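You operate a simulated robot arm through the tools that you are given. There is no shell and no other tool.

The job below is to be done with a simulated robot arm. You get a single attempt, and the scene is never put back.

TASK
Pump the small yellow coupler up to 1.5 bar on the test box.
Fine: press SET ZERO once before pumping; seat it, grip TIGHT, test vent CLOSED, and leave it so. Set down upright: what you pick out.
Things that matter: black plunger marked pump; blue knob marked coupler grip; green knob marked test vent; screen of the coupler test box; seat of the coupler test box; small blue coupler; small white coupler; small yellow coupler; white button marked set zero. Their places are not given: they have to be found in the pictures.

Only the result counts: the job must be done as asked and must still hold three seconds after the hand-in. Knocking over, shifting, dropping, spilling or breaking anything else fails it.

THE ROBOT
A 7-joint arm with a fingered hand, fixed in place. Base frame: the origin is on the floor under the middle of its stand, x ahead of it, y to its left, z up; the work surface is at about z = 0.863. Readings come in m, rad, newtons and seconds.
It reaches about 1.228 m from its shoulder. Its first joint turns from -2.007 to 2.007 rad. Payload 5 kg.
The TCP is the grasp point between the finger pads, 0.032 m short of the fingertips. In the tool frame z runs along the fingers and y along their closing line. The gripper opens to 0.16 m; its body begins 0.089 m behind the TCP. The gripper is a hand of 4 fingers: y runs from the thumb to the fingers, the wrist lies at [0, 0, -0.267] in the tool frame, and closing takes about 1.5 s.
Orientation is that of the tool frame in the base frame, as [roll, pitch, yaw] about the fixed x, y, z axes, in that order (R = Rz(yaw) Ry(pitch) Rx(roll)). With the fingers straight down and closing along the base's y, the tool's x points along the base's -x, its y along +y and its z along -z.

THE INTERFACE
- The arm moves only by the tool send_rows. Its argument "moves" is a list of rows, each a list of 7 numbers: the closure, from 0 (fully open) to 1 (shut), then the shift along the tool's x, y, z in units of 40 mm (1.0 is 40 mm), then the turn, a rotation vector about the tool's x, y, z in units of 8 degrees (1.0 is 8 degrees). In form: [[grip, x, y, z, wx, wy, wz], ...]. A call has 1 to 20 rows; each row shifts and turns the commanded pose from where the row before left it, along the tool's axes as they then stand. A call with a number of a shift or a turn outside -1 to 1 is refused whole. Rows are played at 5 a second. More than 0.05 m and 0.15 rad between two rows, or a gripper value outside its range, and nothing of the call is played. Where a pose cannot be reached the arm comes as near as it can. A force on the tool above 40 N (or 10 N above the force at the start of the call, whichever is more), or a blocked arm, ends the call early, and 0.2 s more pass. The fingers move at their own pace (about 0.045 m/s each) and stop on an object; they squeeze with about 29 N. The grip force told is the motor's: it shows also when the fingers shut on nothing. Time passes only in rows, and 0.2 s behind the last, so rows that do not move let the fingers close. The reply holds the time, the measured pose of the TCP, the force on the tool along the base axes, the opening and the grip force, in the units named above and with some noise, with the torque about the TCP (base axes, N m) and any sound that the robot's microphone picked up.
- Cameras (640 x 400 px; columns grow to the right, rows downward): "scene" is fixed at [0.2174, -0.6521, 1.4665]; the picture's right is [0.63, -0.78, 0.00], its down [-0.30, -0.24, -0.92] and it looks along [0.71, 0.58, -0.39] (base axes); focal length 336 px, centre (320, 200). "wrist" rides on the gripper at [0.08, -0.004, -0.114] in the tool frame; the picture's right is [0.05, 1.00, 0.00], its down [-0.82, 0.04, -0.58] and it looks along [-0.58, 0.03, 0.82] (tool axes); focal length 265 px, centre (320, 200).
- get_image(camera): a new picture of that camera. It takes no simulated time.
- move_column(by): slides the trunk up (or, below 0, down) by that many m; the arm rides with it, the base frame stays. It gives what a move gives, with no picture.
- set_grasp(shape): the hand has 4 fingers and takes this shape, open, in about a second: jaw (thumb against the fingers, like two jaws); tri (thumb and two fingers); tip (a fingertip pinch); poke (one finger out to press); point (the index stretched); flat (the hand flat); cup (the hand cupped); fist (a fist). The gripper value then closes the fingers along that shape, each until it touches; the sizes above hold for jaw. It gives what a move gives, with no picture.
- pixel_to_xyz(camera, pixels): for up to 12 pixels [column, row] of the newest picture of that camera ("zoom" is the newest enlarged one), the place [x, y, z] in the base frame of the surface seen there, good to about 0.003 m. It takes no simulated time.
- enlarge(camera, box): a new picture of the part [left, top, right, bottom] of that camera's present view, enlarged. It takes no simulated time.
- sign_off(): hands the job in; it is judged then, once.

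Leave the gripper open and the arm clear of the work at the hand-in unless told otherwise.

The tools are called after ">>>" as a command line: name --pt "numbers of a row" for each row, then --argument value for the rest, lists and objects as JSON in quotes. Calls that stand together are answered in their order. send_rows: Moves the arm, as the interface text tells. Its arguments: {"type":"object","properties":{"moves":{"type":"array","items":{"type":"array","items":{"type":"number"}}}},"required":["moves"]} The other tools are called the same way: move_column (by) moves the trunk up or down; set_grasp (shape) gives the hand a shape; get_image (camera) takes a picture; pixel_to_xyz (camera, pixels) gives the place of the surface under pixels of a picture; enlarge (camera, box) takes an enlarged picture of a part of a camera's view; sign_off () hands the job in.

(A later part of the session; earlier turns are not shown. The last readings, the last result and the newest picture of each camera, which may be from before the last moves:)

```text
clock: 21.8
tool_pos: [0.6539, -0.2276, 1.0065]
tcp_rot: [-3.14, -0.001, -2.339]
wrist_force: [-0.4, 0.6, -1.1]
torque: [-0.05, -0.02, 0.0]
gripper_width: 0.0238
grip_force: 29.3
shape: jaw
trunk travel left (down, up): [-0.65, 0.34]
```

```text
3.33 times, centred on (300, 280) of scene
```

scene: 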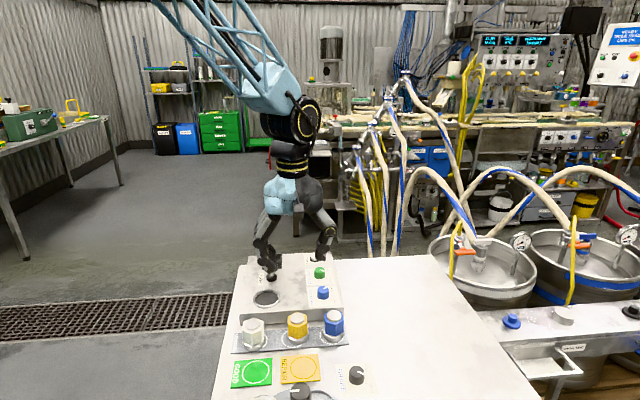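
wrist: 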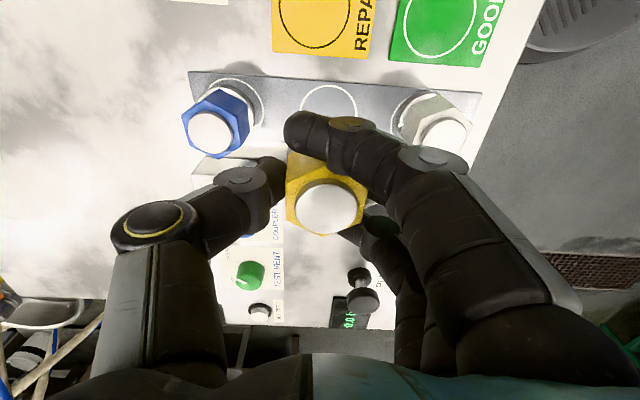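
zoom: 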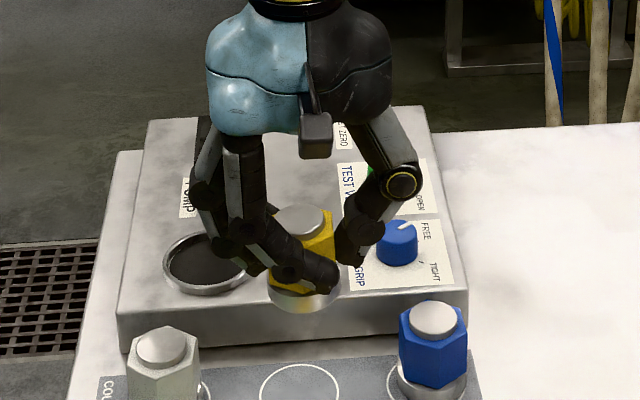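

Measure the held cap (wrist ~(326,207)) for position and tilt, and the seat rim in the scene zoom.

>>> pixel_to_xyz --camera "wrist" --pixels '[[326, 207], [302, 207], [351, 207], [326, 187], [326, 228], [295, 190], [345, 232]]'

>>> pixel_to_xyz --camera "zoom" --pixels '[[302, 218], [302, 308], [280, 295], [205, 265], [165, 265], [205, 235], [205, 293], [245, 280], [200, 238]]'

```text
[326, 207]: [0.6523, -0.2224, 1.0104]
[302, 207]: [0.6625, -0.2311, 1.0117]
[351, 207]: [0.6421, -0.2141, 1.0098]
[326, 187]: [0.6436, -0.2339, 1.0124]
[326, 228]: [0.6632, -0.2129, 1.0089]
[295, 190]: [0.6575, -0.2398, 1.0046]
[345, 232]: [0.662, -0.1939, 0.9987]
```

```text
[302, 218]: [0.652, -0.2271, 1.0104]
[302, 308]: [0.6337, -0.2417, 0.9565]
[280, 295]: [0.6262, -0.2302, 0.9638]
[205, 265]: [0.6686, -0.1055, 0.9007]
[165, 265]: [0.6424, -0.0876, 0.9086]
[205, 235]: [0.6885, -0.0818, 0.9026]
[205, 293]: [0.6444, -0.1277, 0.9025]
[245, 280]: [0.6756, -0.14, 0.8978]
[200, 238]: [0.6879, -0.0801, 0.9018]
```

Coupler axis is at ≈(0.6527,-0.224), seat centre ≈(0.671,-0.1045). Moving laterally over the seat at this height (base ≈0.952, clear of everything).

>>> send_rows --pt "0.95 -0.5 0.35 0 0 0 0" --pt "0.95 -0.5 0.35 0 0 0 0" --pt "0.95 -0.5 0.35 0 0 0 0" --pt "0.95 -0.5 0.35 0 0 0 0" --pt "0.95 -0.475 0.337 0 0 0 0" --pt "0.95 0 0 0 0 0 0" --pt "0.95 0 0 0 0 0 0"

>>> get_image --camera "wrist"

>>> enlarge --camera "scene" --box '[220, 230, 340, 320]'

```text
clock: 23.4
tool_pos: [0.6729, -0.1094, 1.0076]
tcp_rot: [-3.141, 0.0, -2.337]
wrist_force: [0.9, -0.4, -1.4]
torque: [-0.04, 0.01, 0.01]
gripper_width: 0.0236
grip_force: 28.8
shape: jaw
trunk travel left (down, up): [-0.65, 0.34]
```

```text
taken
```

wrist: 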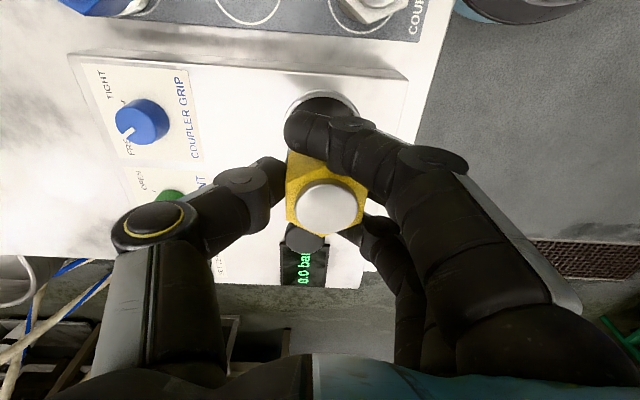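

```text
4.44 times, centred on (280, 275) of scene
```

zoom: 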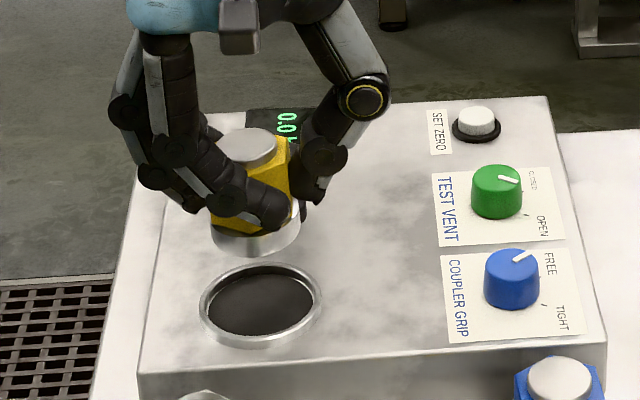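

Compare coupler base and seat in the same scene zoom: base bottom edge around (255,254), seat ring (200–322, 262–348).

>>> pixel_to_xyz --camera "zoom" --pixels '[[255, 253], [215, 240], [297, 236], [250, 145], [223, 150], [277, 150], [250, 133], [250, 162], [261, 345], [261, 266], [203, 305], [319, 303]]'

>>> pixel_to_xyz --camera "wrist" --pixels '[[326, 207], [302, 207], [351, 207], [326, 187], [326, 228], [320, 92], [287, 112], [358, 112], [305, 237]]'

```text
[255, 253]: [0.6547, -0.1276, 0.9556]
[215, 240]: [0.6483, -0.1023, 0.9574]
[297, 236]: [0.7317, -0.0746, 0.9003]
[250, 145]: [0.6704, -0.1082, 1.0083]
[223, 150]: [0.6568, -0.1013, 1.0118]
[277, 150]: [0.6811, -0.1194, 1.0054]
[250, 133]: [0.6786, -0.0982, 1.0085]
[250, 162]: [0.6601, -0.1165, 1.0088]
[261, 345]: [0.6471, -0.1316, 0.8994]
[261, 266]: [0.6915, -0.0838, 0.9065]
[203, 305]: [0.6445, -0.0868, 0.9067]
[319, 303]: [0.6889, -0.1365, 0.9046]
```

```text
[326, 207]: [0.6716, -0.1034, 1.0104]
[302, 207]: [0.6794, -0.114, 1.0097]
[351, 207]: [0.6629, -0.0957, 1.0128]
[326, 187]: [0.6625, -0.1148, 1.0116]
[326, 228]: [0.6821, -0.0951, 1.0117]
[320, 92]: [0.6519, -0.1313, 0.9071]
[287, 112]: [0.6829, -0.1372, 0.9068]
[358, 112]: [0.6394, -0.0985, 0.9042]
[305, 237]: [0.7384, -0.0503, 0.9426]
```

In both cameras the coupler axis agrees with the seat centre to about 1 mm. Lower to just above the rim, then slowly on.

>>> send_rows --pt "0.95 -0.02 0 0.4 0 0 0" --pt "0.95 0 0 0.4 0 0 0" --pt "0.95 0 0 0.2 0 0 0" --pt "0.95 0 0 0 0 0 0"

>>> enlarge --camera "scene" --box '[220, 240, 340, 330]'

>>> get_image --camera "wrist"

```text
clock: 24.4
tool_pos: [0.6724, -0.1073, 0.9679]
tcp_rot: [3.139, 0.0, -2.338]
wrist_force: [-0.4, 0.0, -1.7]
torque: [-0.04, 0.01, 0.01]
gripper_width: 0.0239
grip_force: 29.3
shape: jaw
trunk travel left (down, up): [-0.65, 0.34]
```

```text
4.44 times, centred on (280, 285) of scene
```

zoom: 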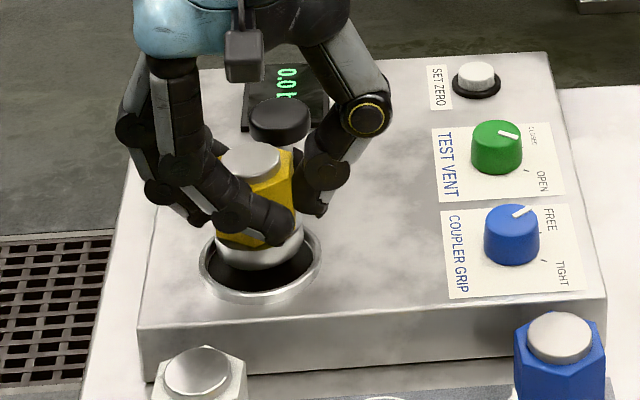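

```text
taken
```

wrist: 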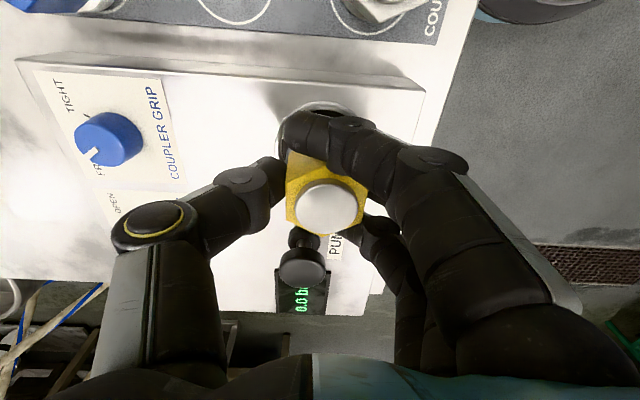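

I'll zoom in tighter to judge the fit between the base and the seat ring.

>>> enlarge --camera "scene" --box '[250, 270, 306, 312]'

```text
9.52 times, centred on (278, 291) of scene
```

zoom: 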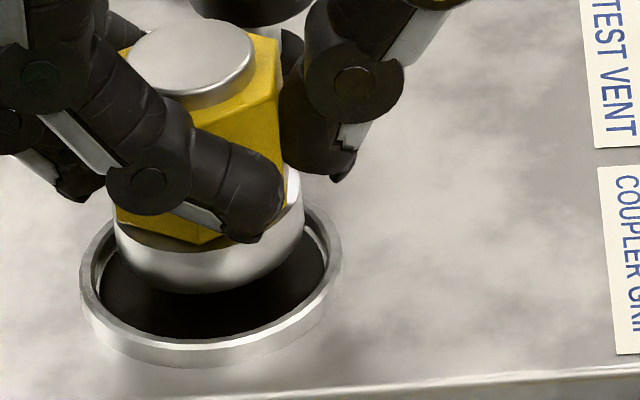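

I'll measure this close zoom: base front (208,285), base sides, and rim front/left/right points.

>>> pixel_to_xyz --camera "zoom" --pixels '[[208, 284], [208, 265], [150, 265], [270, 262], [212, 344], [86, 270], [337, 262], [212, 325], [325, 215], [92, 235], [130, 325], [295, 320]]'

>>> pixel_to_xyz --camera "zoom" --pixels '[[190, 55], [140, 60], [245, 55], [190, 25], [190, 88], [120, 230], [298, 220]]'

```text
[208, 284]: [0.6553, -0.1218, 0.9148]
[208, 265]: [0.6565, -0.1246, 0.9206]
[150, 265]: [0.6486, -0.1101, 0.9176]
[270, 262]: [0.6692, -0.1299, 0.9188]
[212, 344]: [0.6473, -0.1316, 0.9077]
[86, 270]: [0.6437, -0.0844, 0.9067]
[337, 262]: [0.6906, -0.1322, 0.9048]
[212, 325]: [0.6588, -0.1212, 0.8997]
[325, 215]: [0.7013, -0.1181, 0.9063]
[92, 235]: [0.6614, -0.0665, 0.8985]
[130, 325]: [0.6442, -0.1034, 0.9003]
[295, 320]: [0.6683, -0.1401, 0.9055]
```

```text
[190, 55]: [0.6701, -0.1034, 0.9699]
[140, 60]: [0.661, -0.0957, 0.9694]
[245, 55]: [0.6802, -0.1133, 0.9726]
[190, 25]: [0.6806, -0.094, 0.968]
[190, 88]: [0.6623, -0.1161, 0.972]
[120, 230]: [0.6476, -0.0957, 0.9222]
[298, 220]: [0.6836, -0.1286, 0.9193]
```

Scene view suggests the coupler sits about 3–5 mm too far from the camera. I'll double-check with the wrist view.

>>> enlarge --camera "wrist" --box '[260, 80, 400, 260]'

```text
2.22 times, centred on (330, 170) of wrist
```

zoom: 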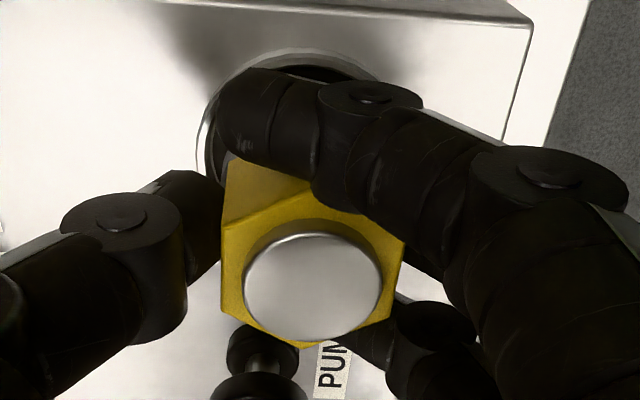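

>>> pixel_to_xyz --camera "zoom" --pixels '[[310, 53], [270, 57], [350, 60], [230, 85], [205, 125], [198, 160], [313, 288], [247, 285], [379, 290], [313, 237], [313, 338], [375, 75]]'

```text
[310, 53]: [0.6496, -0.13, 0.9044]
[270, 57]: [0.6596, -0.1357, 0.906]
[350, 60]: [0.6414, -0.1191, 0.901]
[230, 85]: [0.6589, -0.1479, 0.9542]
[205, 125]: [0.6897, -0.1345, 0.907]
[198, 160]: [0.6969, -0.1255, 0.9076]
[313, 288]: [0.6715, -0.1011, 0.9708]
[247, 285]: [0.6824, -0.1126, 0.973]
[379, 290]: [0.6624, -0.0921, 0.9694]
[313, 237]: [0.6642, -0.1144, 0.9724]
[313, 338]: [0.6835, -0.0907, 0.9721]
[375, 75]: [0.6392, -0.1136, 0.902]
```

Both views agree: the coupler is ~3.5 mm too far toward the plunger side. I'll shift +3.6 mm along tool x and look again.

>>> send_rows --pt "0.95 0.09 0 0 0 0 0" --pt "0.95 0 0 0 0 0 0" --pt "0.95 0 0 0 0 0 0"

>>> enlarge --camera "scene" --box '[250, 270, 306, 312]'

```text
clock: 25.2
tool_pos: [0.6703, -0.1101, 0.9687]
tcp_rot: [-3.142, 0.0, -2.339]
wrist_force: [0.1, -0.3, -1.7]
torque: [-0.02, -0.02, -0.02]
gripper_width: 0.0237
grip_force: 28.9
shape: jaw
trunk travel left (down, up): [-0.65, 0.34]
```

```text
9.52 times, centred on (278, 291) of scene
```

zoom: 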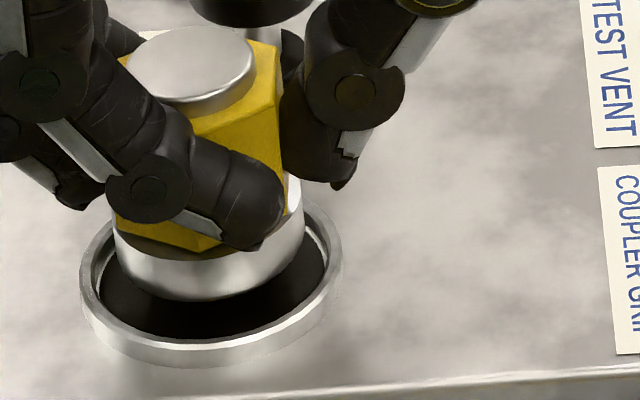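

Now it looks concentric. Lower in small steps with force watch.

>>> send_rows --pt "0.95 0 0 0.1 0 0 0" --pt "0.95 0 0 0.1 0 0 0" --pt "0.95 0 0 0.05 0 0 0" --pt "0.95 0 0 0 0 0 0"

>>> enlarge --camera "scene" --box '[250, 270, 306, 312]'

```text
clock: 26.2
tool_pos: [0.671, -0.1097, 0.9585]
tcp_rot: [3.141, 0.001, -2.339]
wrist_force: [-0.7, 0.1, -1.8]
torque: [-0.02, 0.0, 0.01]
gripper_width: 0.0236
grip_force: 29.3
shape: jaw
trunk travel left (down, up): [-0.65, 0.34]
```

```text
9.52 times, centred on (278, 291) of scene
```

zoom: 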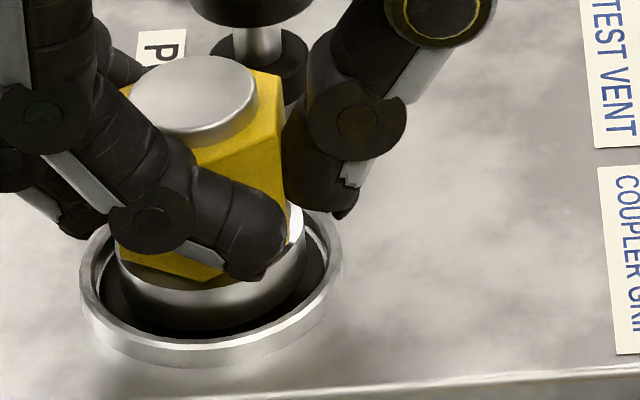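

The base has entered the ring without contact. Continue down until it touches the floor.

>>> send_rows --pt "0.95 0 0 0.05 0 0 0" --pt "0.95 0 0 0.03 0 0 0" --pt "0.95 0 0 0.03 0 0 0" --pt "0.95 0 0 0 0 0 0"

>>> enlarge --camera "scene" --box '[250, 270, 306, 312]'

```text
clock: 27.2
tool_pos: [0.6701, -0.1088, 0.9556]
tcp_rot: [-3.14, 0.0, -2.338]
wrist_force: [1.9, -1.5, 8.5]
torque: [0.17, 0.02, -0.01]
gripper_width: 0.0237
grip_force: 29.3
shape: jaw
trunk travel left (down, up): [-0.65, 0.34]
```

```text
9.52 times, centred on (278, 291) of scene
```

zoom: 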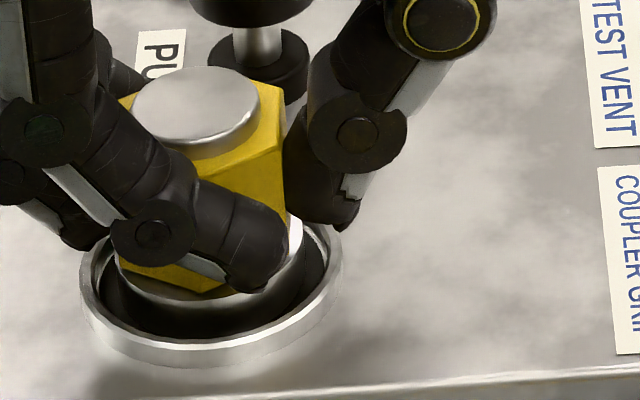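

8.5 N contact at TCP z 0.9556: the coupler rests on the seat floor. Measure the cap height and levelness before releasing.

>>> pixel_to_xyz --camera "zoom" --pixels '[[195, 108], [145, 112], [248, 105], [195, 80], [195, 138], [212, 300], [130, 280], [295, 270]]'

>>> enlarge --camera "wrist" --box '[260, 80, 400, 260]'

```text
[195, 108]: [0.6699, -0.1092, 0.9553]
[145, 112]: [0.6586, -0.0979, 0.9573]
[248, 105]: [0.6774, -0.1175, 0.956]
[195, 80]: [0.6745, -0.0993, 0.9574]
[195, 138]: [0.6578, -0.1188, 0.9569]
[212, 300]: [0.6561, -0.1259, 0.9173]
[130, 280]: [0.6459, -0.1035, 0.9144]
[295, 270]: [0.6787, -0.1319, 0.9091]
```

```text
2.22 times, centred on (330, 170) of wrist
```

zoom: 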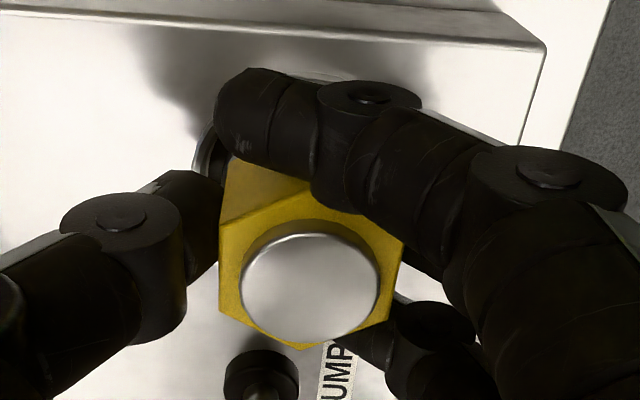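

Cap is level at z≈0.9565 (expected for seated). Now release by opening and retreat straight up.

>>> send_rows --pt "0.85 0 0 -0.03 0 0 0" --pt "0.7 0 0 0 0 0 0" --pt "0.6 0 0 0 0 0 0" --pt "0.5 0 0 0 0 0 0" --pt "0.5 0 0 0 0 0 0" --pt "0.5 0 0 0 0 0 0" --pt "0.5 0 0 0 0 0 0"

>>> get_image --camera "wrist"

>>> enlarge --camera "scene" --box '[240, 260, 320, 320]'

```text
clock: 28.8
tool_pos: [0.6715, -0.1106, 0.9546]
tcp_rot: [3.141, 0.001, -2.339]
wrist_force: [-0.3, -0.1, -0.5]
torque: [0.05, 0.0, 0.01]
gripper_width: 0.079
grip_force: 0.1
shape: jaw
trunk travel left (down, up): [-0.65, 0.34]
```

```text
taken
```

wrist: 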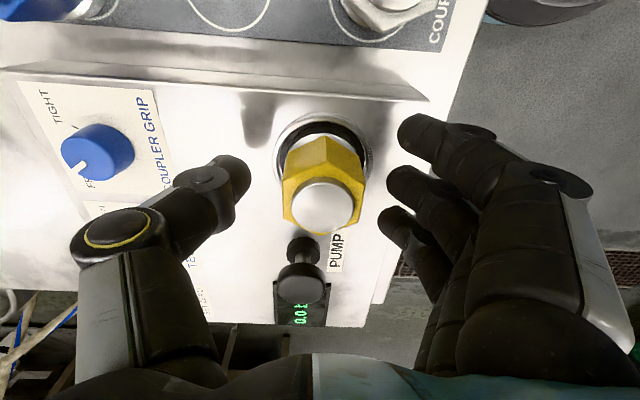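

```text
6.67 times, centred on (280, 290) of scene
```

zoom: 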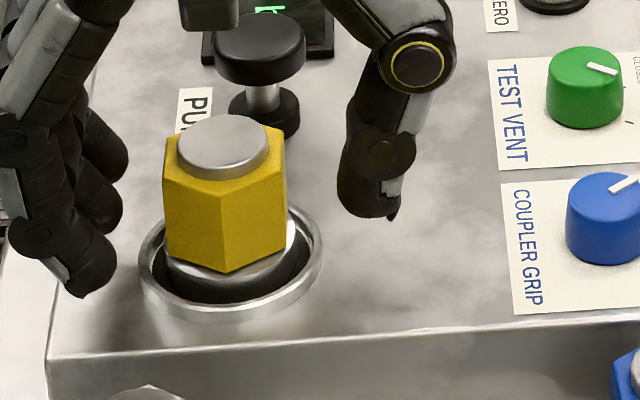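

The coupler stands in the seat. Retreat straight up 100 mm and inspect from above.

>>> send_rows --pt "0.5 0 0 -0.6 0 0 0" --pt "0.5 0 0 -1 0 0 0" --pt "0.5 0 0 -1 0 0 0" --pt "0.5 0 0 0 0 0 0"

>>> enlarge --camera "wrist" --box '[200, 60, 440, 250]'

>>> get_image --camera "wrist"

```text
clock: 29.8
tool_pos: [0.6696, -0.1108, 1.0592]
tcp_rot: [3.14, 0.0, -2.337]
wrist_force: [0.8, -0.2, -0.2]
torque: [-0.04, 0.03, 0.02]
gripper_width: 0.0794
grip_force: 0.0
shape: jaw
trunk travel left (down, up): [-0.65, 0.34]
```

```text
2.11 times, centred on (320, 155) of wrist
```

zoom: 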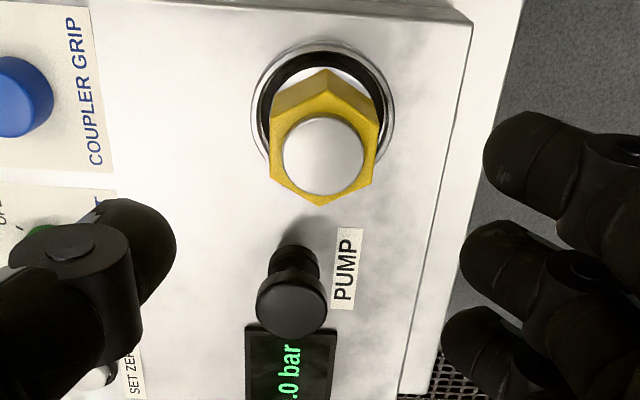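

```text
taken
```

wrist: 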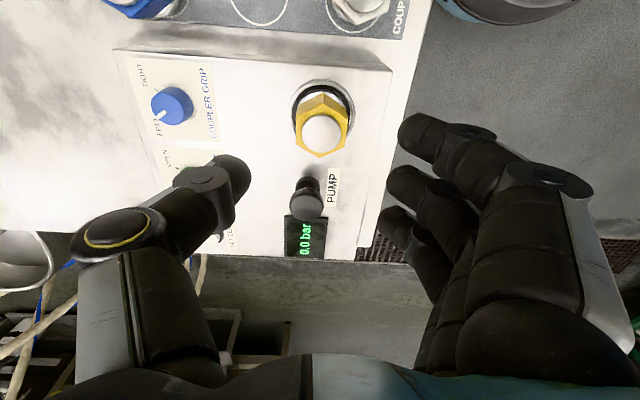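

The coupler is well centred in the ring. Next the knobs. I'll test the "tip" pinch in the air, closing to ~0.75, to see its geometry.

>>> set_grasp --shape "tip"

>>> send_rows --pt "0.75 0 0 0 0 0 0" --pt "0.75 0 0 0 0 0 0" --pt "0.75 0 0 0 0 0 0" --pt "0.75 0 0 0 0 0 0" --pt "0.75 0 0 0 0 0 0" --pt "0.75 0 0 0 0 0 0" --pt "0.75 0 0 0 0 0 0"

>>> get_image --camera "wrist"

>>> enlarge --camera "scene" --box '[200, 180, 360, 300]'

```text
clock: 30.7
tool_pos: [0.6697, -0.1112, 1.0604]
tcp_rot: [-3.141, -0.002, -2.339]
wrist_force: [0.8, 0.5, 0.1]
torque: [-0.01, -0.01, -0.01]
gripper_width: 0.1598
grip_force: 0.0
shape: tip
trunk travel left (down, up): [-0.65, 0.34]
```

```text
clock: 32.3
tool_pos: [0.6701, -0.1095, 1.0606]
tcp_rot: [-3.141, 0.0, -2.338]
wrist_force: [0.7, 0.1, 0.5]
torque: [0.0, -0.02, 0.01]
gripper_width: 0.0407
grip_force: 0.1
shape: tip
trunk travel left (down, up): [-0.65, 0.34]
```

```text
taken
```

wrist: 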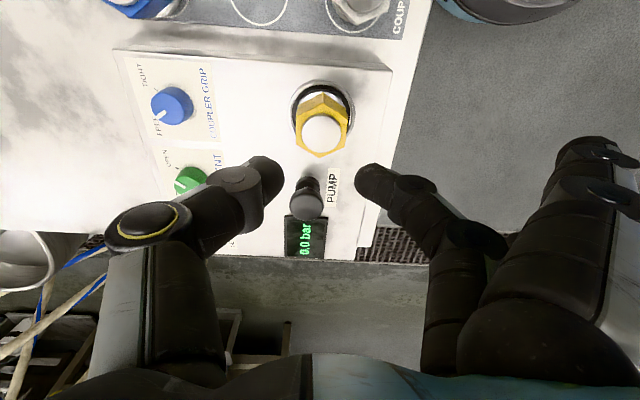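

```text
3.33 times, centred on (280, 240) of scene
```

zoom: 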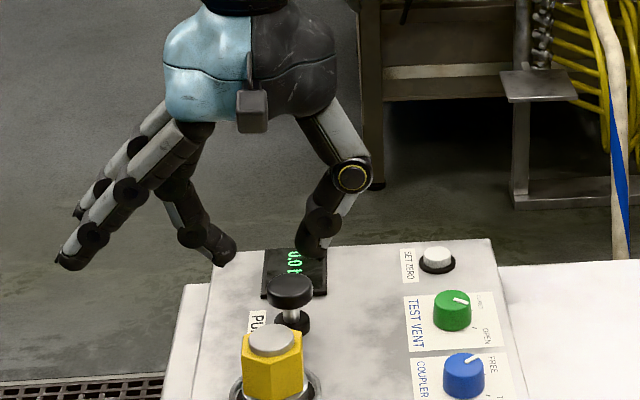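

"Tip" is a clean thumb–middle pinch with the other fingers spread away, good for knobs. I'll measure the tips and the spread fingers' heights, plus knob and tick positions.

>>> pixel_to_xyz --camera "zoom" --pixels '[[68, 264], [78, 213], [222, 262], [230, 252], [308, 258], [320, 250], [463, 365], [452, 300]]'

>>> pixel_to_xyz --camera "wrist" --pixels '[[270, 165], [275, 180], [362, 172], [365, 185], [575, 145], [172, 105], [152, 88], [175, 100], [190, 182], [320, 133]]'

>>> enlarge --camera "wrist" --box '[110, 50, 250, 210]'

```text
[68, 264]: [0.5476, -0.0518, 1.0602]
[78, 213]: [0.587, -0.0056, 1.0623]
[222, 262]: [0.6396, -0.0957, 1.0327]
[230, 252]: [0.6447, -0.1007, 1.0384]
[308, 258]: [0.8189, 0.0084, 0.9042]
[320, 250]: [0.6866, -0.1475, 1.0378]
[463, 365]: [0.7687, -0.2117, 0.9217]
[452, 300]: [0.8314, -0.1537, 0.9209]
```

```text
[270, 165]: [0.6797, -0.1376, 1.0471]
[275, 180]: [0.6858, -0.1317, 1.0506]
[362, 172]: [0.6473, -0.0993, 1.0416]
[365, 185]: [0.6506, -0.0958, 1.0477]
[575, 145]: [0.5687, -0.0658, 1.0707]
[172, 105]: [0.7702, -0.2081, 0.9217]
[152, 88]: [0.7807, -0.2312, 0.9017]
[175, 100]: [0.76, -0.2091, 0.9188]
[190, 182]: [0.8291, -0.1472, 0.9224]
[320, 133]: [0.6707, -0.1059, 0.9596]
```

```text
2.50 times, centred on (180, 130) of wrist
```

zoom: 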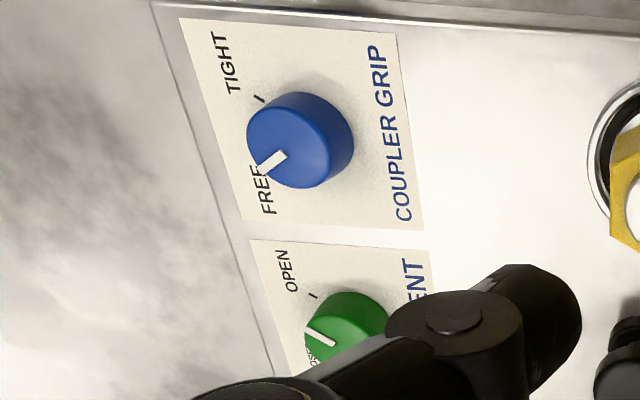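

The spread fingers reach 130 mm along tool +y at TCP height, so I must point them away from the seated coupler: work with tool y between 61° and −14°. First rotate −75° in the air and go over the blue knob at ≈(0.769,-0.210).

>>> send_rows --pt "0.6 0 0 0 0 0 0.9375" --pt "0.6 0 0 0 0 0 0.9375" --pt "0.6 0 0 0 0 0 0.9375" --pt "0.6 0 0 0 0 0 0.9375" --pt "0.6 0 0 0 0 0 0.9375" --pt "0.6 0 0 0 0 0 0.9375" --pt "0.6 0 0 0 0 0 0.9375" --pt "0.6 0 0 0 0 0 0.9375" --pt "0.6 0 0 0 0 0 0.9375" --pt "0.6 0 0 0 0 0 0.9375" --pt "0.6 -0.845 -0.247 0 0 0 0" --pt "0.6 -0.845 -0.247 0 0 0 0" --pt "0.6 -0.845 -0.247 0 0 0 0" --pt "0.6 -0.845 -0.247 0 0 0 0" --pt "0.6 0 0 0 0 0 0"

>>> get_image --camera "wrist"

>>> enlarge --camera "scene" --box '[220, 200, 400, 330]'

```text
clock: 35.5
tool_pos: [0.7689, -0.2108, 1.06]
tcp_rot: [-3.141, 0.0, 2.636]
wrist_force: [-1.2, -0.5, 0.5]
torque: [-0.01, -0.02, 0.02]
gripper_width: 0.0632
grip_force: 0.2
shape: tip
trunk travel left (down, up): [-0.65, 0.34]
```

```text
taken
```

wrist: 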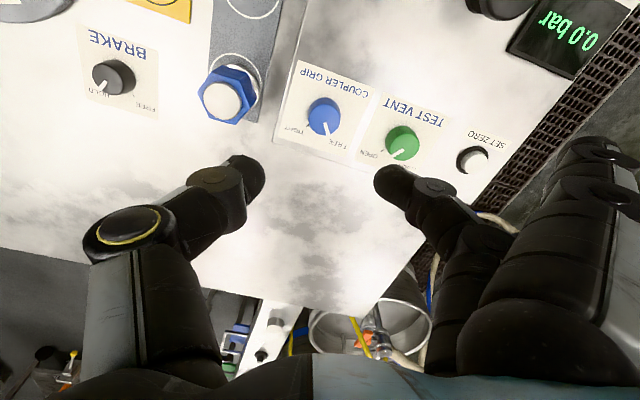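

```text
3.08 times, centred on (310, 265) of scene
```

zoom: 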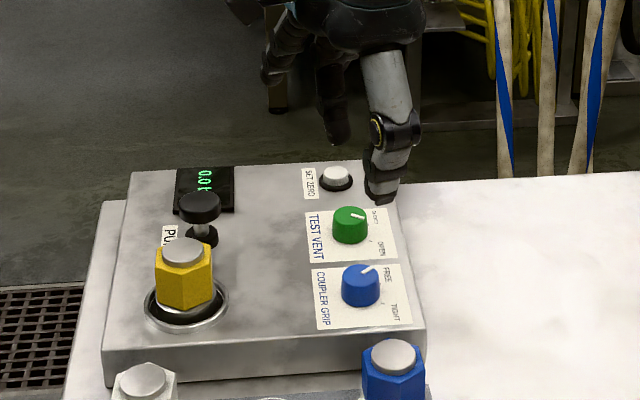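

I'll test in the air that the end orientation (another −75°) is reachable before gripping the knob.

>>> send_rows --pt "0.6 0 0 0 0 0 0.9375" --pt "0.6 0 0 0 0 0 0.9375" --pt "0.6 0 0 0 0 0 0.9375" --pt "0.6 0 0 0 0 0 0.9375" --pt "0.6 0 0 0 0 0 0.9375" --pt "0.6 0 0 0 0 0 0.9375" --pt "0.6 0 0 0 0 0 0.9375" --pt "0.6 0 0 0 0 0 0.9375" --pt "0.6 0 0 0 0 0 0.9375" --pt "0.6 0 0 0 0 0 0.9375" --pt "0.6 0 0 0 0 0 0"

>>> get_image --camera "wrist"

```text
clock: 37.9
tool_pos: [0.7695, -0.2123, 1.0603]
tcp_rot: [3.14, 0.0, 1.327]
wrist_force: [-0.7, 0.4, -1.3]
torque: [-0.02, 0.03, 0.01]
gripper_width: 0.0635
grip_force: 0.1
shape: tip
trunk travel left (down, up): [-0.65, 0.34]
```

```text
taken
```

wrist: 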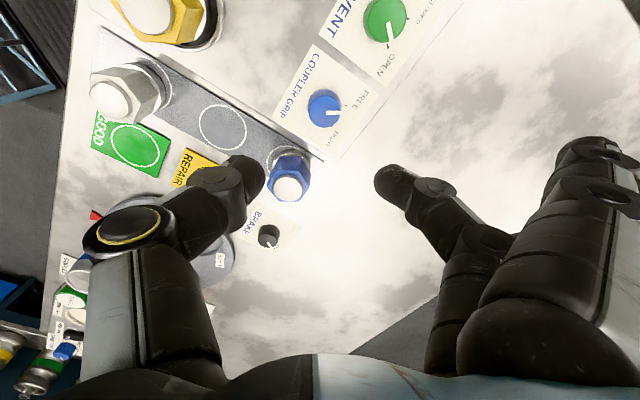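

Reachable. From here I can see the ticks of both knobs; zoom in and measure them.

>>> enlarge --camera "wrist" --box '[270, 0, 450, 150]'

```text
2.67 times, centred on (360, 75) of wrist
```

zoom: 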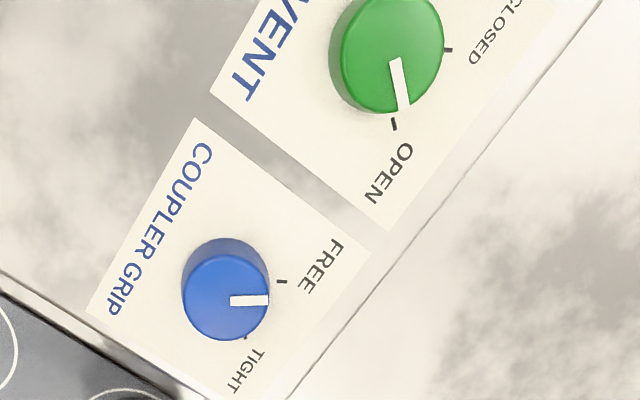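

>>> pixel_to_xyz --camera "zoom" --pixels '[[281, 282], [246, 337], [225, 298], [186, 298], [267, 290], [225, 257], [225, 338], [394, 124], [448, 49], [388, 55], [335, 55], [442, 55]]'

>>> pixel_to_xyz --camera "wrist" --pixels '[[324, 111], [384, 20], [309, 111], [338, 111], [324, 97], [324, 126]]'

>>> enlarge --camera "scene" --box '[300, 260, 350, 305]'

```text
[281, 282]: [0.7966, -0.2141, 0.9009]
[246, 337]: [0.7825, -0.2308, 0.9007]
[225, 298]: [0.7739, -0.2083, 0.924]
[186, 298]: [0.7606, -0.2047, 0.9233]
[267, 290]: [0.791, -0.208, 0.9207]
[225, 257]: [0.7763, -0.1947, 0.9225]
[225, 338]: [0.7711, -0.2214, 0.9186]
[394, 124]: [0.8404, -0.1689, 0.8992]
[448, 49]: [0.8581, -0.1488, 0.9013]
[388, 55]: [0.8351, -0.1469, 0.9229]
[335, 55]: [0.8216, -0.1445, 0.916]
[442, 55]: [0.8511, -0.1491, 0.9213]
```

```text
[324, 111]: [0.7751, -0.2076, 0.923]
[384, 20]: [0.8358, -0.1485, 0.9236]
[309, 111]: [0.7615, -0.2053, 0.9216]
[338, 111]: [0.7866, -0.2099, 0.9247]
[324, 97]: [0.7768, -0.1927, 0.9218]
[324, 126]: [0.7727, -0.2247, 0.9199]
```

```text
8.89 times, centred on (325, 282) of scene
```

zoom: 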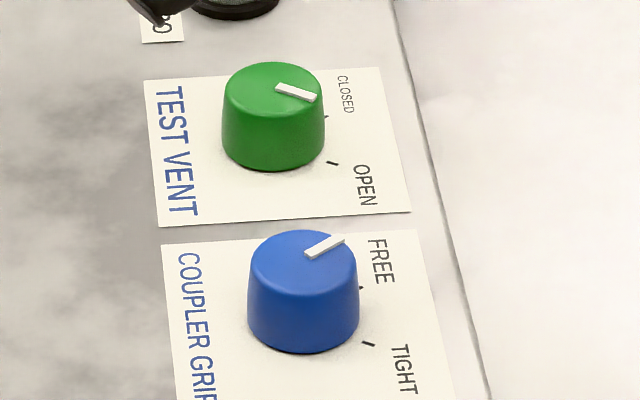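

Blue knob: pointer at FREE (≈−11°), TIGHT tick at ≈−78° (base angles), so about 65° clockwise is needed. I'll turn the hand back +66° and then come down to just above the knob to align precisely.

>>> send_rows --pt "0.6 0 0 0 0 0 -0.9167" --pt "0.6 0 0 0 0 0 -0.9167" --pt "0.6 0 0 0 0 0 -0.9167" --pt "0.6 0 0 0 0 0 -0.9167" --pt "0.6 0 0 0 0 0 -0.9167" --pt "0.6 0 0 0 0 0 -0.9167" --pt "0.6 0 0 0 0 0 -0.9167" --pt "0.6 0 0 0 0 0 -0.9167" --pt "0.6 0 0 0 0 0 -0.9167" --pt "0.6 0 0 0.9 0 0 0" --pt "0.6 0 0 0.8 0 0 0" --pt "0.6 0 0 0.3 0 0 0" --pt "0.6 0 0 0 0 0 0" --pt "0.6 0 0 0 0 0 0"

>>> get_image --camera "wrist"

>>> enlarge --camera "scene" --box '[280, 230, 360, 300]'

```text
clock: 40.9
tool_pos: [0.7699, -0.2103, 0.9794]
tcp_rot: [-3.141, 0.0, 2.478]
wrist_force: [0.2, -0.6, -0.4]
torque: [0.0, 0.01, 0.01]
gripper_width: 0.0634
grip_force: 0.1
shape: tip
trunk travel left (down, up): [-0.65, 0.34]
```

```text
taken
```

wrist: 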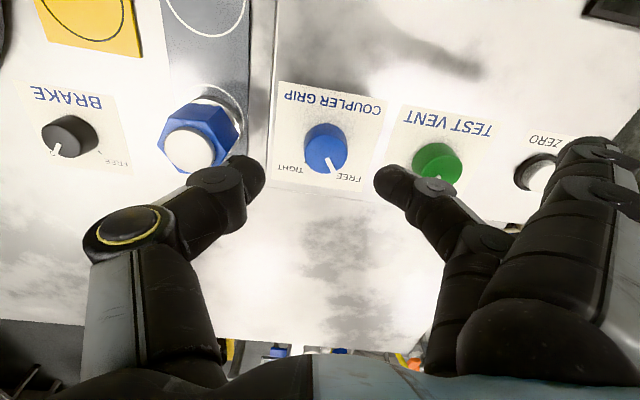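

```text
5.71 times, centred on (320, 265) of scene
```

zoom: 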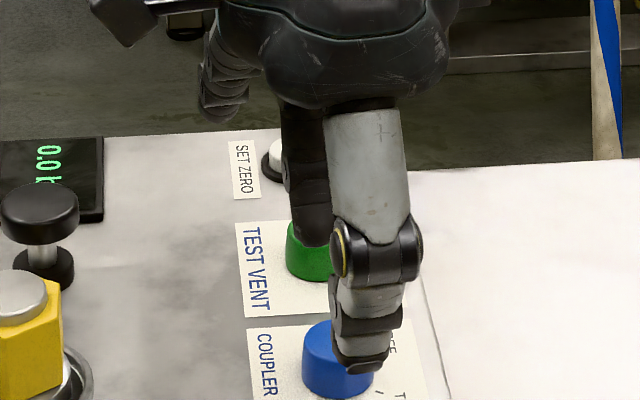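

>>> enlarge --camera "wrist" --box '[260, 90, 400, 210]'

```text
3.33 times, centred on (330, 150) of wrist
```

zoom: 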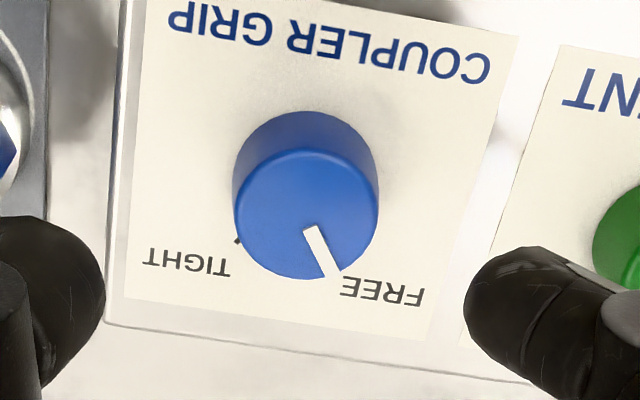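

The knob top centre appears ~4 mm toward the finger side of the pinch axis. Correct (+4 mm tool y, −1.5 mm tool x) and descend so that the tips straddle the knob top.

>>> send_rows --pt "0.6 -0.04 0.1 0 0 0 0" --pt "0.6 0 0 0.4 0 0 0" --pt "0.6 0 0 0.4 0 0 0" --pt "0.6 0 0 0 0 0 0" --pt "0.6 0 0 0 0 0 0"

>>> enlarge --camera "wrist" --box '[230, 100, 410, 240]'

>>> enlarge --camera "scene" --box '[290, 250, 360, 310]'

```text
clock: 42.1
tool_pos: [0.7717, -0.2094, 0.9463]
tcp_rot: [3.14, 0.0, 2.48]
wrist_force: [0.9, 0.3, 0.4]
torque: [0.01, 0.02, -0.02]
gripper_width: 0.0634
grip_force: 0.1
shape: tip
trunk travel left (down, up): [-0.65, 0.34]
```

```text
2.86 times, centred on (320, 170) of wrist
```

zoom: 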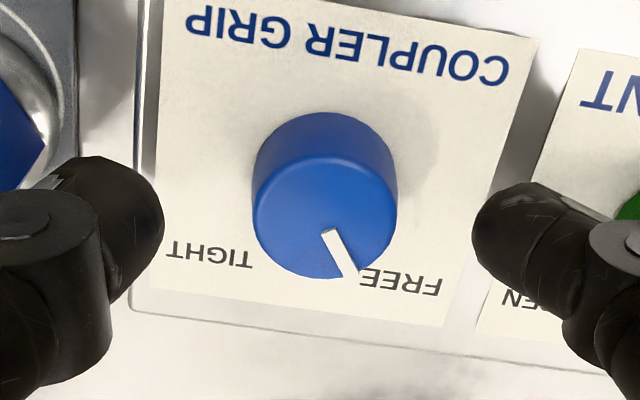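

```text
6.67 times, centred on (325, 280) of scene
```

zoom: 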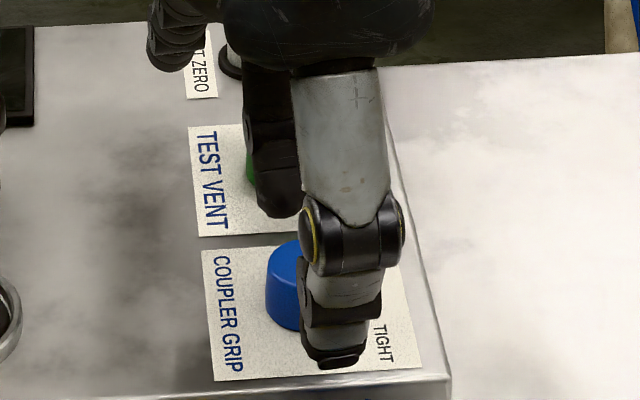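

Aligned within ~1 mm. Descend 11 mm more so the tips flank the knob, then close on it.

>>> send_rows --pt "0.6 0 0.03 0.15 0 0 0" --pt "0.6 0 0 0.12 0 0 0" --pt "0.6 0 0 0 0 0 0"

>>> enlarge --camera "wrist" --box '[230, 100, 410, 240]'

```text
clock: 42.9
tool_pos: [0.7741, -0.2077, 0.9372]
tcp_rot: [3.141, -0.001, 2.478]
wrist_force: [0.1, 0.9, 0.7]
torque: [0.02, -0.01, -0.03]
gripper_width: 0.0633
grip_force: 0.1
shape: tip
trunk travel left (down, up): [-0.65, 0.34]
```

```text
2.86 times, centred on (320, 170) of wrist
```

zoom: 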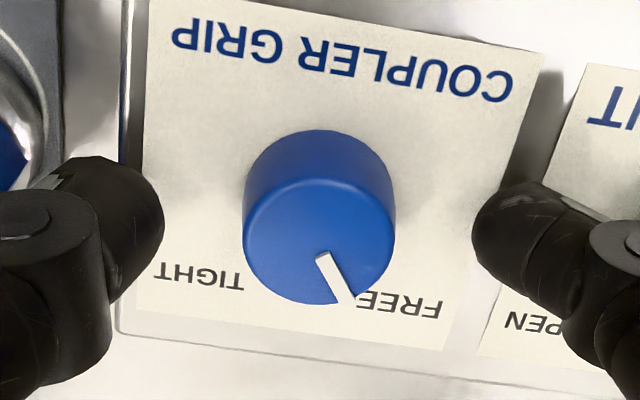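

Knob is centred between the tips. Close the pinch.

>>> send_rows --pt "0.7 0 0 0 0 0 0" --pt "0.8 0 0 0 0 0 0" --pt "0.9 0 0 0 0 0 0" --pt "1.0 0 0 0 0 0 0" --pt "1.0 0 0 0 0 0 0" --pt "1.0 0 0 0 0 0 0"

>>> enlarge --camera "wrist" --box '[230, 100, 410, 240]'

```text
clock: 44.3
tool_pos: [0.7746, -0.2066, 0.9373]
tcp_rot: [3.139, 0.001, 2.478]
wrist_force: [-0.7, -0.2, -3.8]
torque: [0.03, 0.01, -0.01]
gripper_width: 0.025
grip_force: 29.1
shape: tip
trunk travel left (down, up): [-0.65, 0.34]
```

```text
2.86 times, centred on (320, 170) of wrist
```

zoom: 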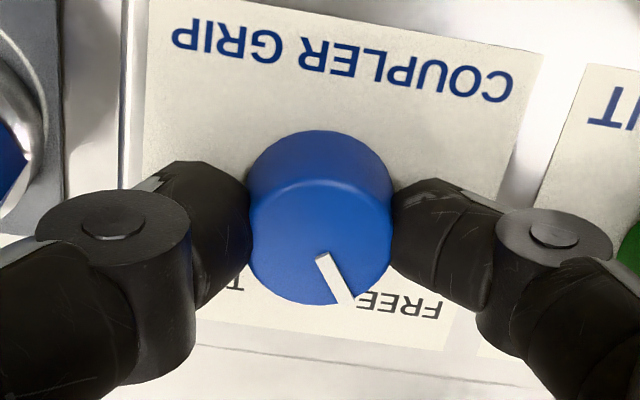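

Gripped firmly (29 N). Rotate clockwise (tool +z) in a first instalment of ~29° and check the torque and pointer.

>>> send_rows --pt "1.0 0 0 0 0 0 0.6" --pt "1.0 0 0 0 0 0 0.6" --pt "1.0 0 0 0 0 0 0.6" --pt "1.0 0 0 0 0 0 0.6" --pt "1.0 0 0 0 0 0 0.6" --pt "1.0 0 0 0 0 0 0.6" --pt "1.0 0 0 0 0 0 0"

>>> enlarge --camera "wrist" --box '[230, 100, 410, 240]'

```text
clock: 45.9
tool_pos: [0.7748, -0.2074, 0.9372]
tcp_rot: [-3.14, 0.0, 1.974]
wrist_force: [1.1, -1.7, -4.7]
torque: [-0.03, -0.07, 0.01]
gripper_width: 0.0249
grip_force: 28.6
shape: tip
trunk travel left (down, up): [-0.65, 0.34]
```

```text
2.86 times, centred on (320, 170) of wrist
```

zoom: 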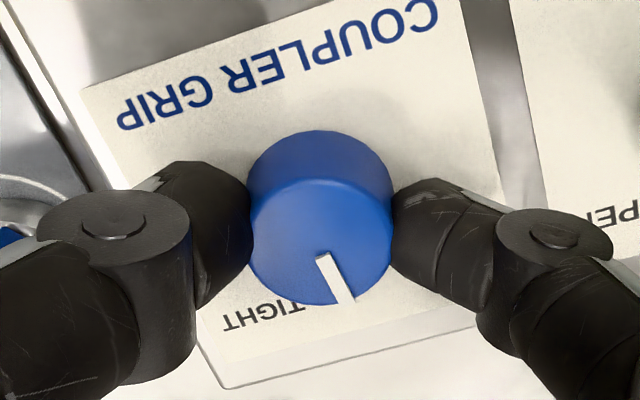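

The knob turns with the hand. Continue another ~34°.

>>> send_rows --pt "1.0 0 0 0 0 0 0.6" --pt "1.0 0 0 0 0 0 0.6" --pt "1.0 0 0 0 0 0 0.6" --pt "1.0 0 0 0 0 0 0.6" --pt "1.0 0 0 0 0 0 0.6" --pt "1.0 0 0 0 0 0 0.6" --pt "1.0 0 0 0 0 0 0.6" --pt "1.0 0 0 0 0 0 0"

>>> enlarge --camera "wrist" --box '[230, 100, 410, 240]'

```text
clock: 47.7
tool_pos: [0.7742, -0.2074, 0.937]
tcp_rot: [-3.141, 0.001, 1.386]
wrist_force: [3.2, -2.5, -6.6]
torque: [-0.07, -0.15, 0.03]
gripper_width: 0.0245
grip_force: 28.8
shape: tip
trunk travel left (down, up): [-0.65, 0.34]
```

```text
2.86 times, centred on (320, 170) of wrist
```

zoom: 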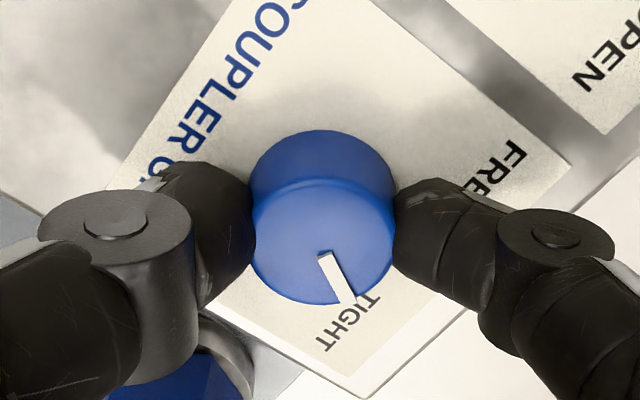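

62.6° turned so far; my angle estimate puts TIGHT at about 66–70°. Turn ~5° more and check for a stop (torque).

>>> send_rows --pt "1.0 0 0 0 0 0 0.3" --pt "1.0 0 0 0 0 0 0.3" --pt "1.0 0 0 0 0 0 0"

>>> enlarge --camera "wrist" --box '[260, 120, 390, 230]'

```text
clock: 48.5
tool_pos: [0.7734, -0.2081, 0.9373]
tcp_rot: [-3.141, 0.0, 1.304]
wrist_force: [4.2, -3.1, -6.8]
torque: [-0.11, -0.15, -0.04]
gripper_width: 0.0246
grip_force: 29.3
shape: tip
trunk travel left (down, up): [-0.65, 0.34]
```

```text
3.64 times, centred on (325, 175) of wrist
```

zoom: 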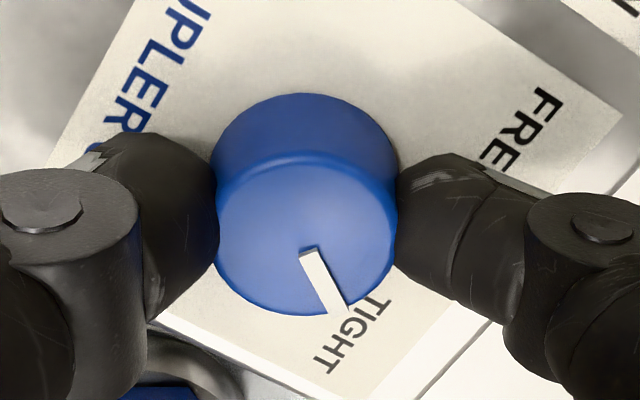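

Now 67.3° turned, still no slip. Look from the scene camera at the pointer versus the TIGHT tick.

>>> enlarge --camera "scene" --box '[295, 260, 365, 315]'

```text
7.27 times, centred on (330, 288) of scene
```

zoom: 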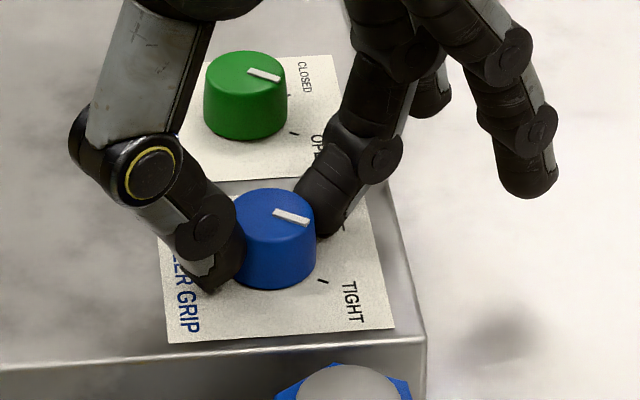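

>>> enlarge --camera "scene" --box '[318, 262, 348, 304]'

```text
9.52 times, centred on (333, 283) of scene
```

zoom: 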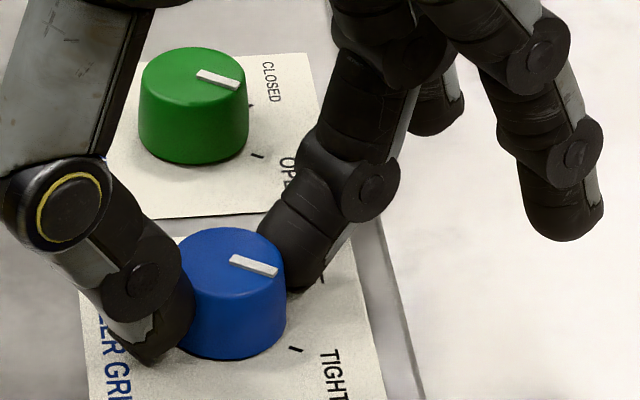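

Blue's pointer now lies nearly parallel to the green's OPEN direction (mirror position = TIGHT), perhaps 2–3° short. Turn 3° more, feel the torque.

>>> send_rows --pt "1.0 0 0 0 0 0 0.2" --pt "1.0 0 0 0 0 0 0.2" --pt "1.0 0 0 0 0 0 0" --pt "1.0 0 0 0 0 0 0"

>>> enlarge --camera "scene" --box '[318, 262, 348, 304]'

>>> get_image --camera "wrist"

```text
clock: 49.5
tool_pos: [0.7755, -0.2081, 0.9367]
tcp_rot: [3.141, 0.0, 1.248]
wrist_force: [3.6, -3.5, -4.7]
torque: [-0.08, -0.13, 0.19]
gripper_width: 0.0246
grip_force: 29.4
shape: tip
trunk travel left (down, up): [-0.65, 0.34]
```

```text
9.52 times, centred on (333, 283) of scene
```

zoom: 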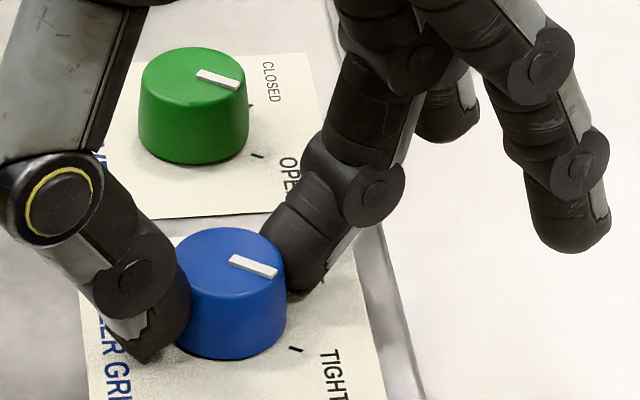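

```text
taken
```

wrist: 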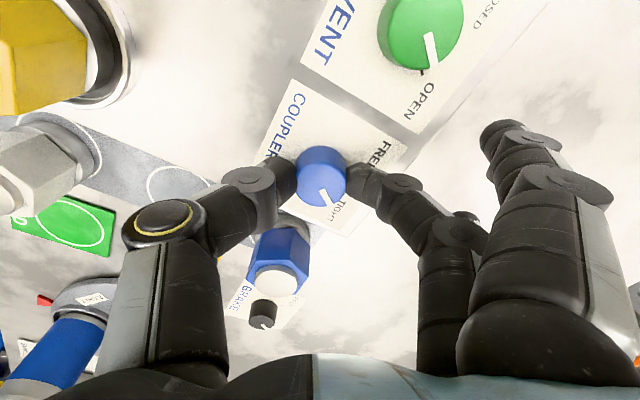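

Torque jumped to 0.19 N m: the stop at TIGHT is reached, pointer parallel to the mirror mark. Open and rise.

>>> send_rows --pt "0.9 0 0 0 0 0 0" --pt "0.75 0 0 0 0 0 0" --pt "0.6 0 0 0 0 0 0" --pt "0.6 0 0 0 0 0 0" --pt "0.6 0 0 0 0 0 0" --pt "0.6 0 0 -0.4 0 0 0" --pt "0.6 0 0 -0.8 0 0 0" --pt "0.6 0 0 0 0 0 0"

>>> get_image --camera "wrist"

>>> enlarge --camera "scene" --box '[240, 240, 360, 320]'

```text
clock: 51.3
tool_pos: [0.7731, -0.2071, 0.9841]
tcp_rot: [-3.139, -0.001, 1.248]
wrist_force: [0.4, -0.1, -0.8]
torque: [-0.02, -0.05, -0.02]
gripper_width: 0.0635
grip_force: 0.0
shape: tip
trunk travel left (down, up): [-0.65, 0.34]
```

```text
taken
```

wrist: 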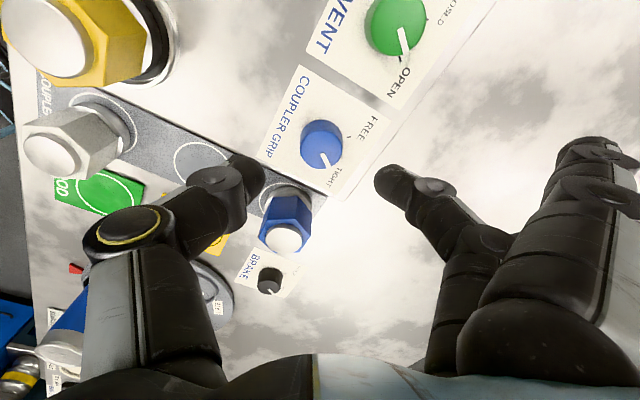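

```text
5.00 times, centred on (300, 280) of scene
```

zoom: 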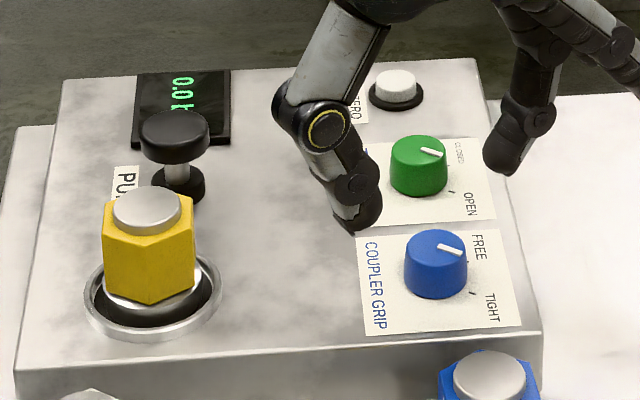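

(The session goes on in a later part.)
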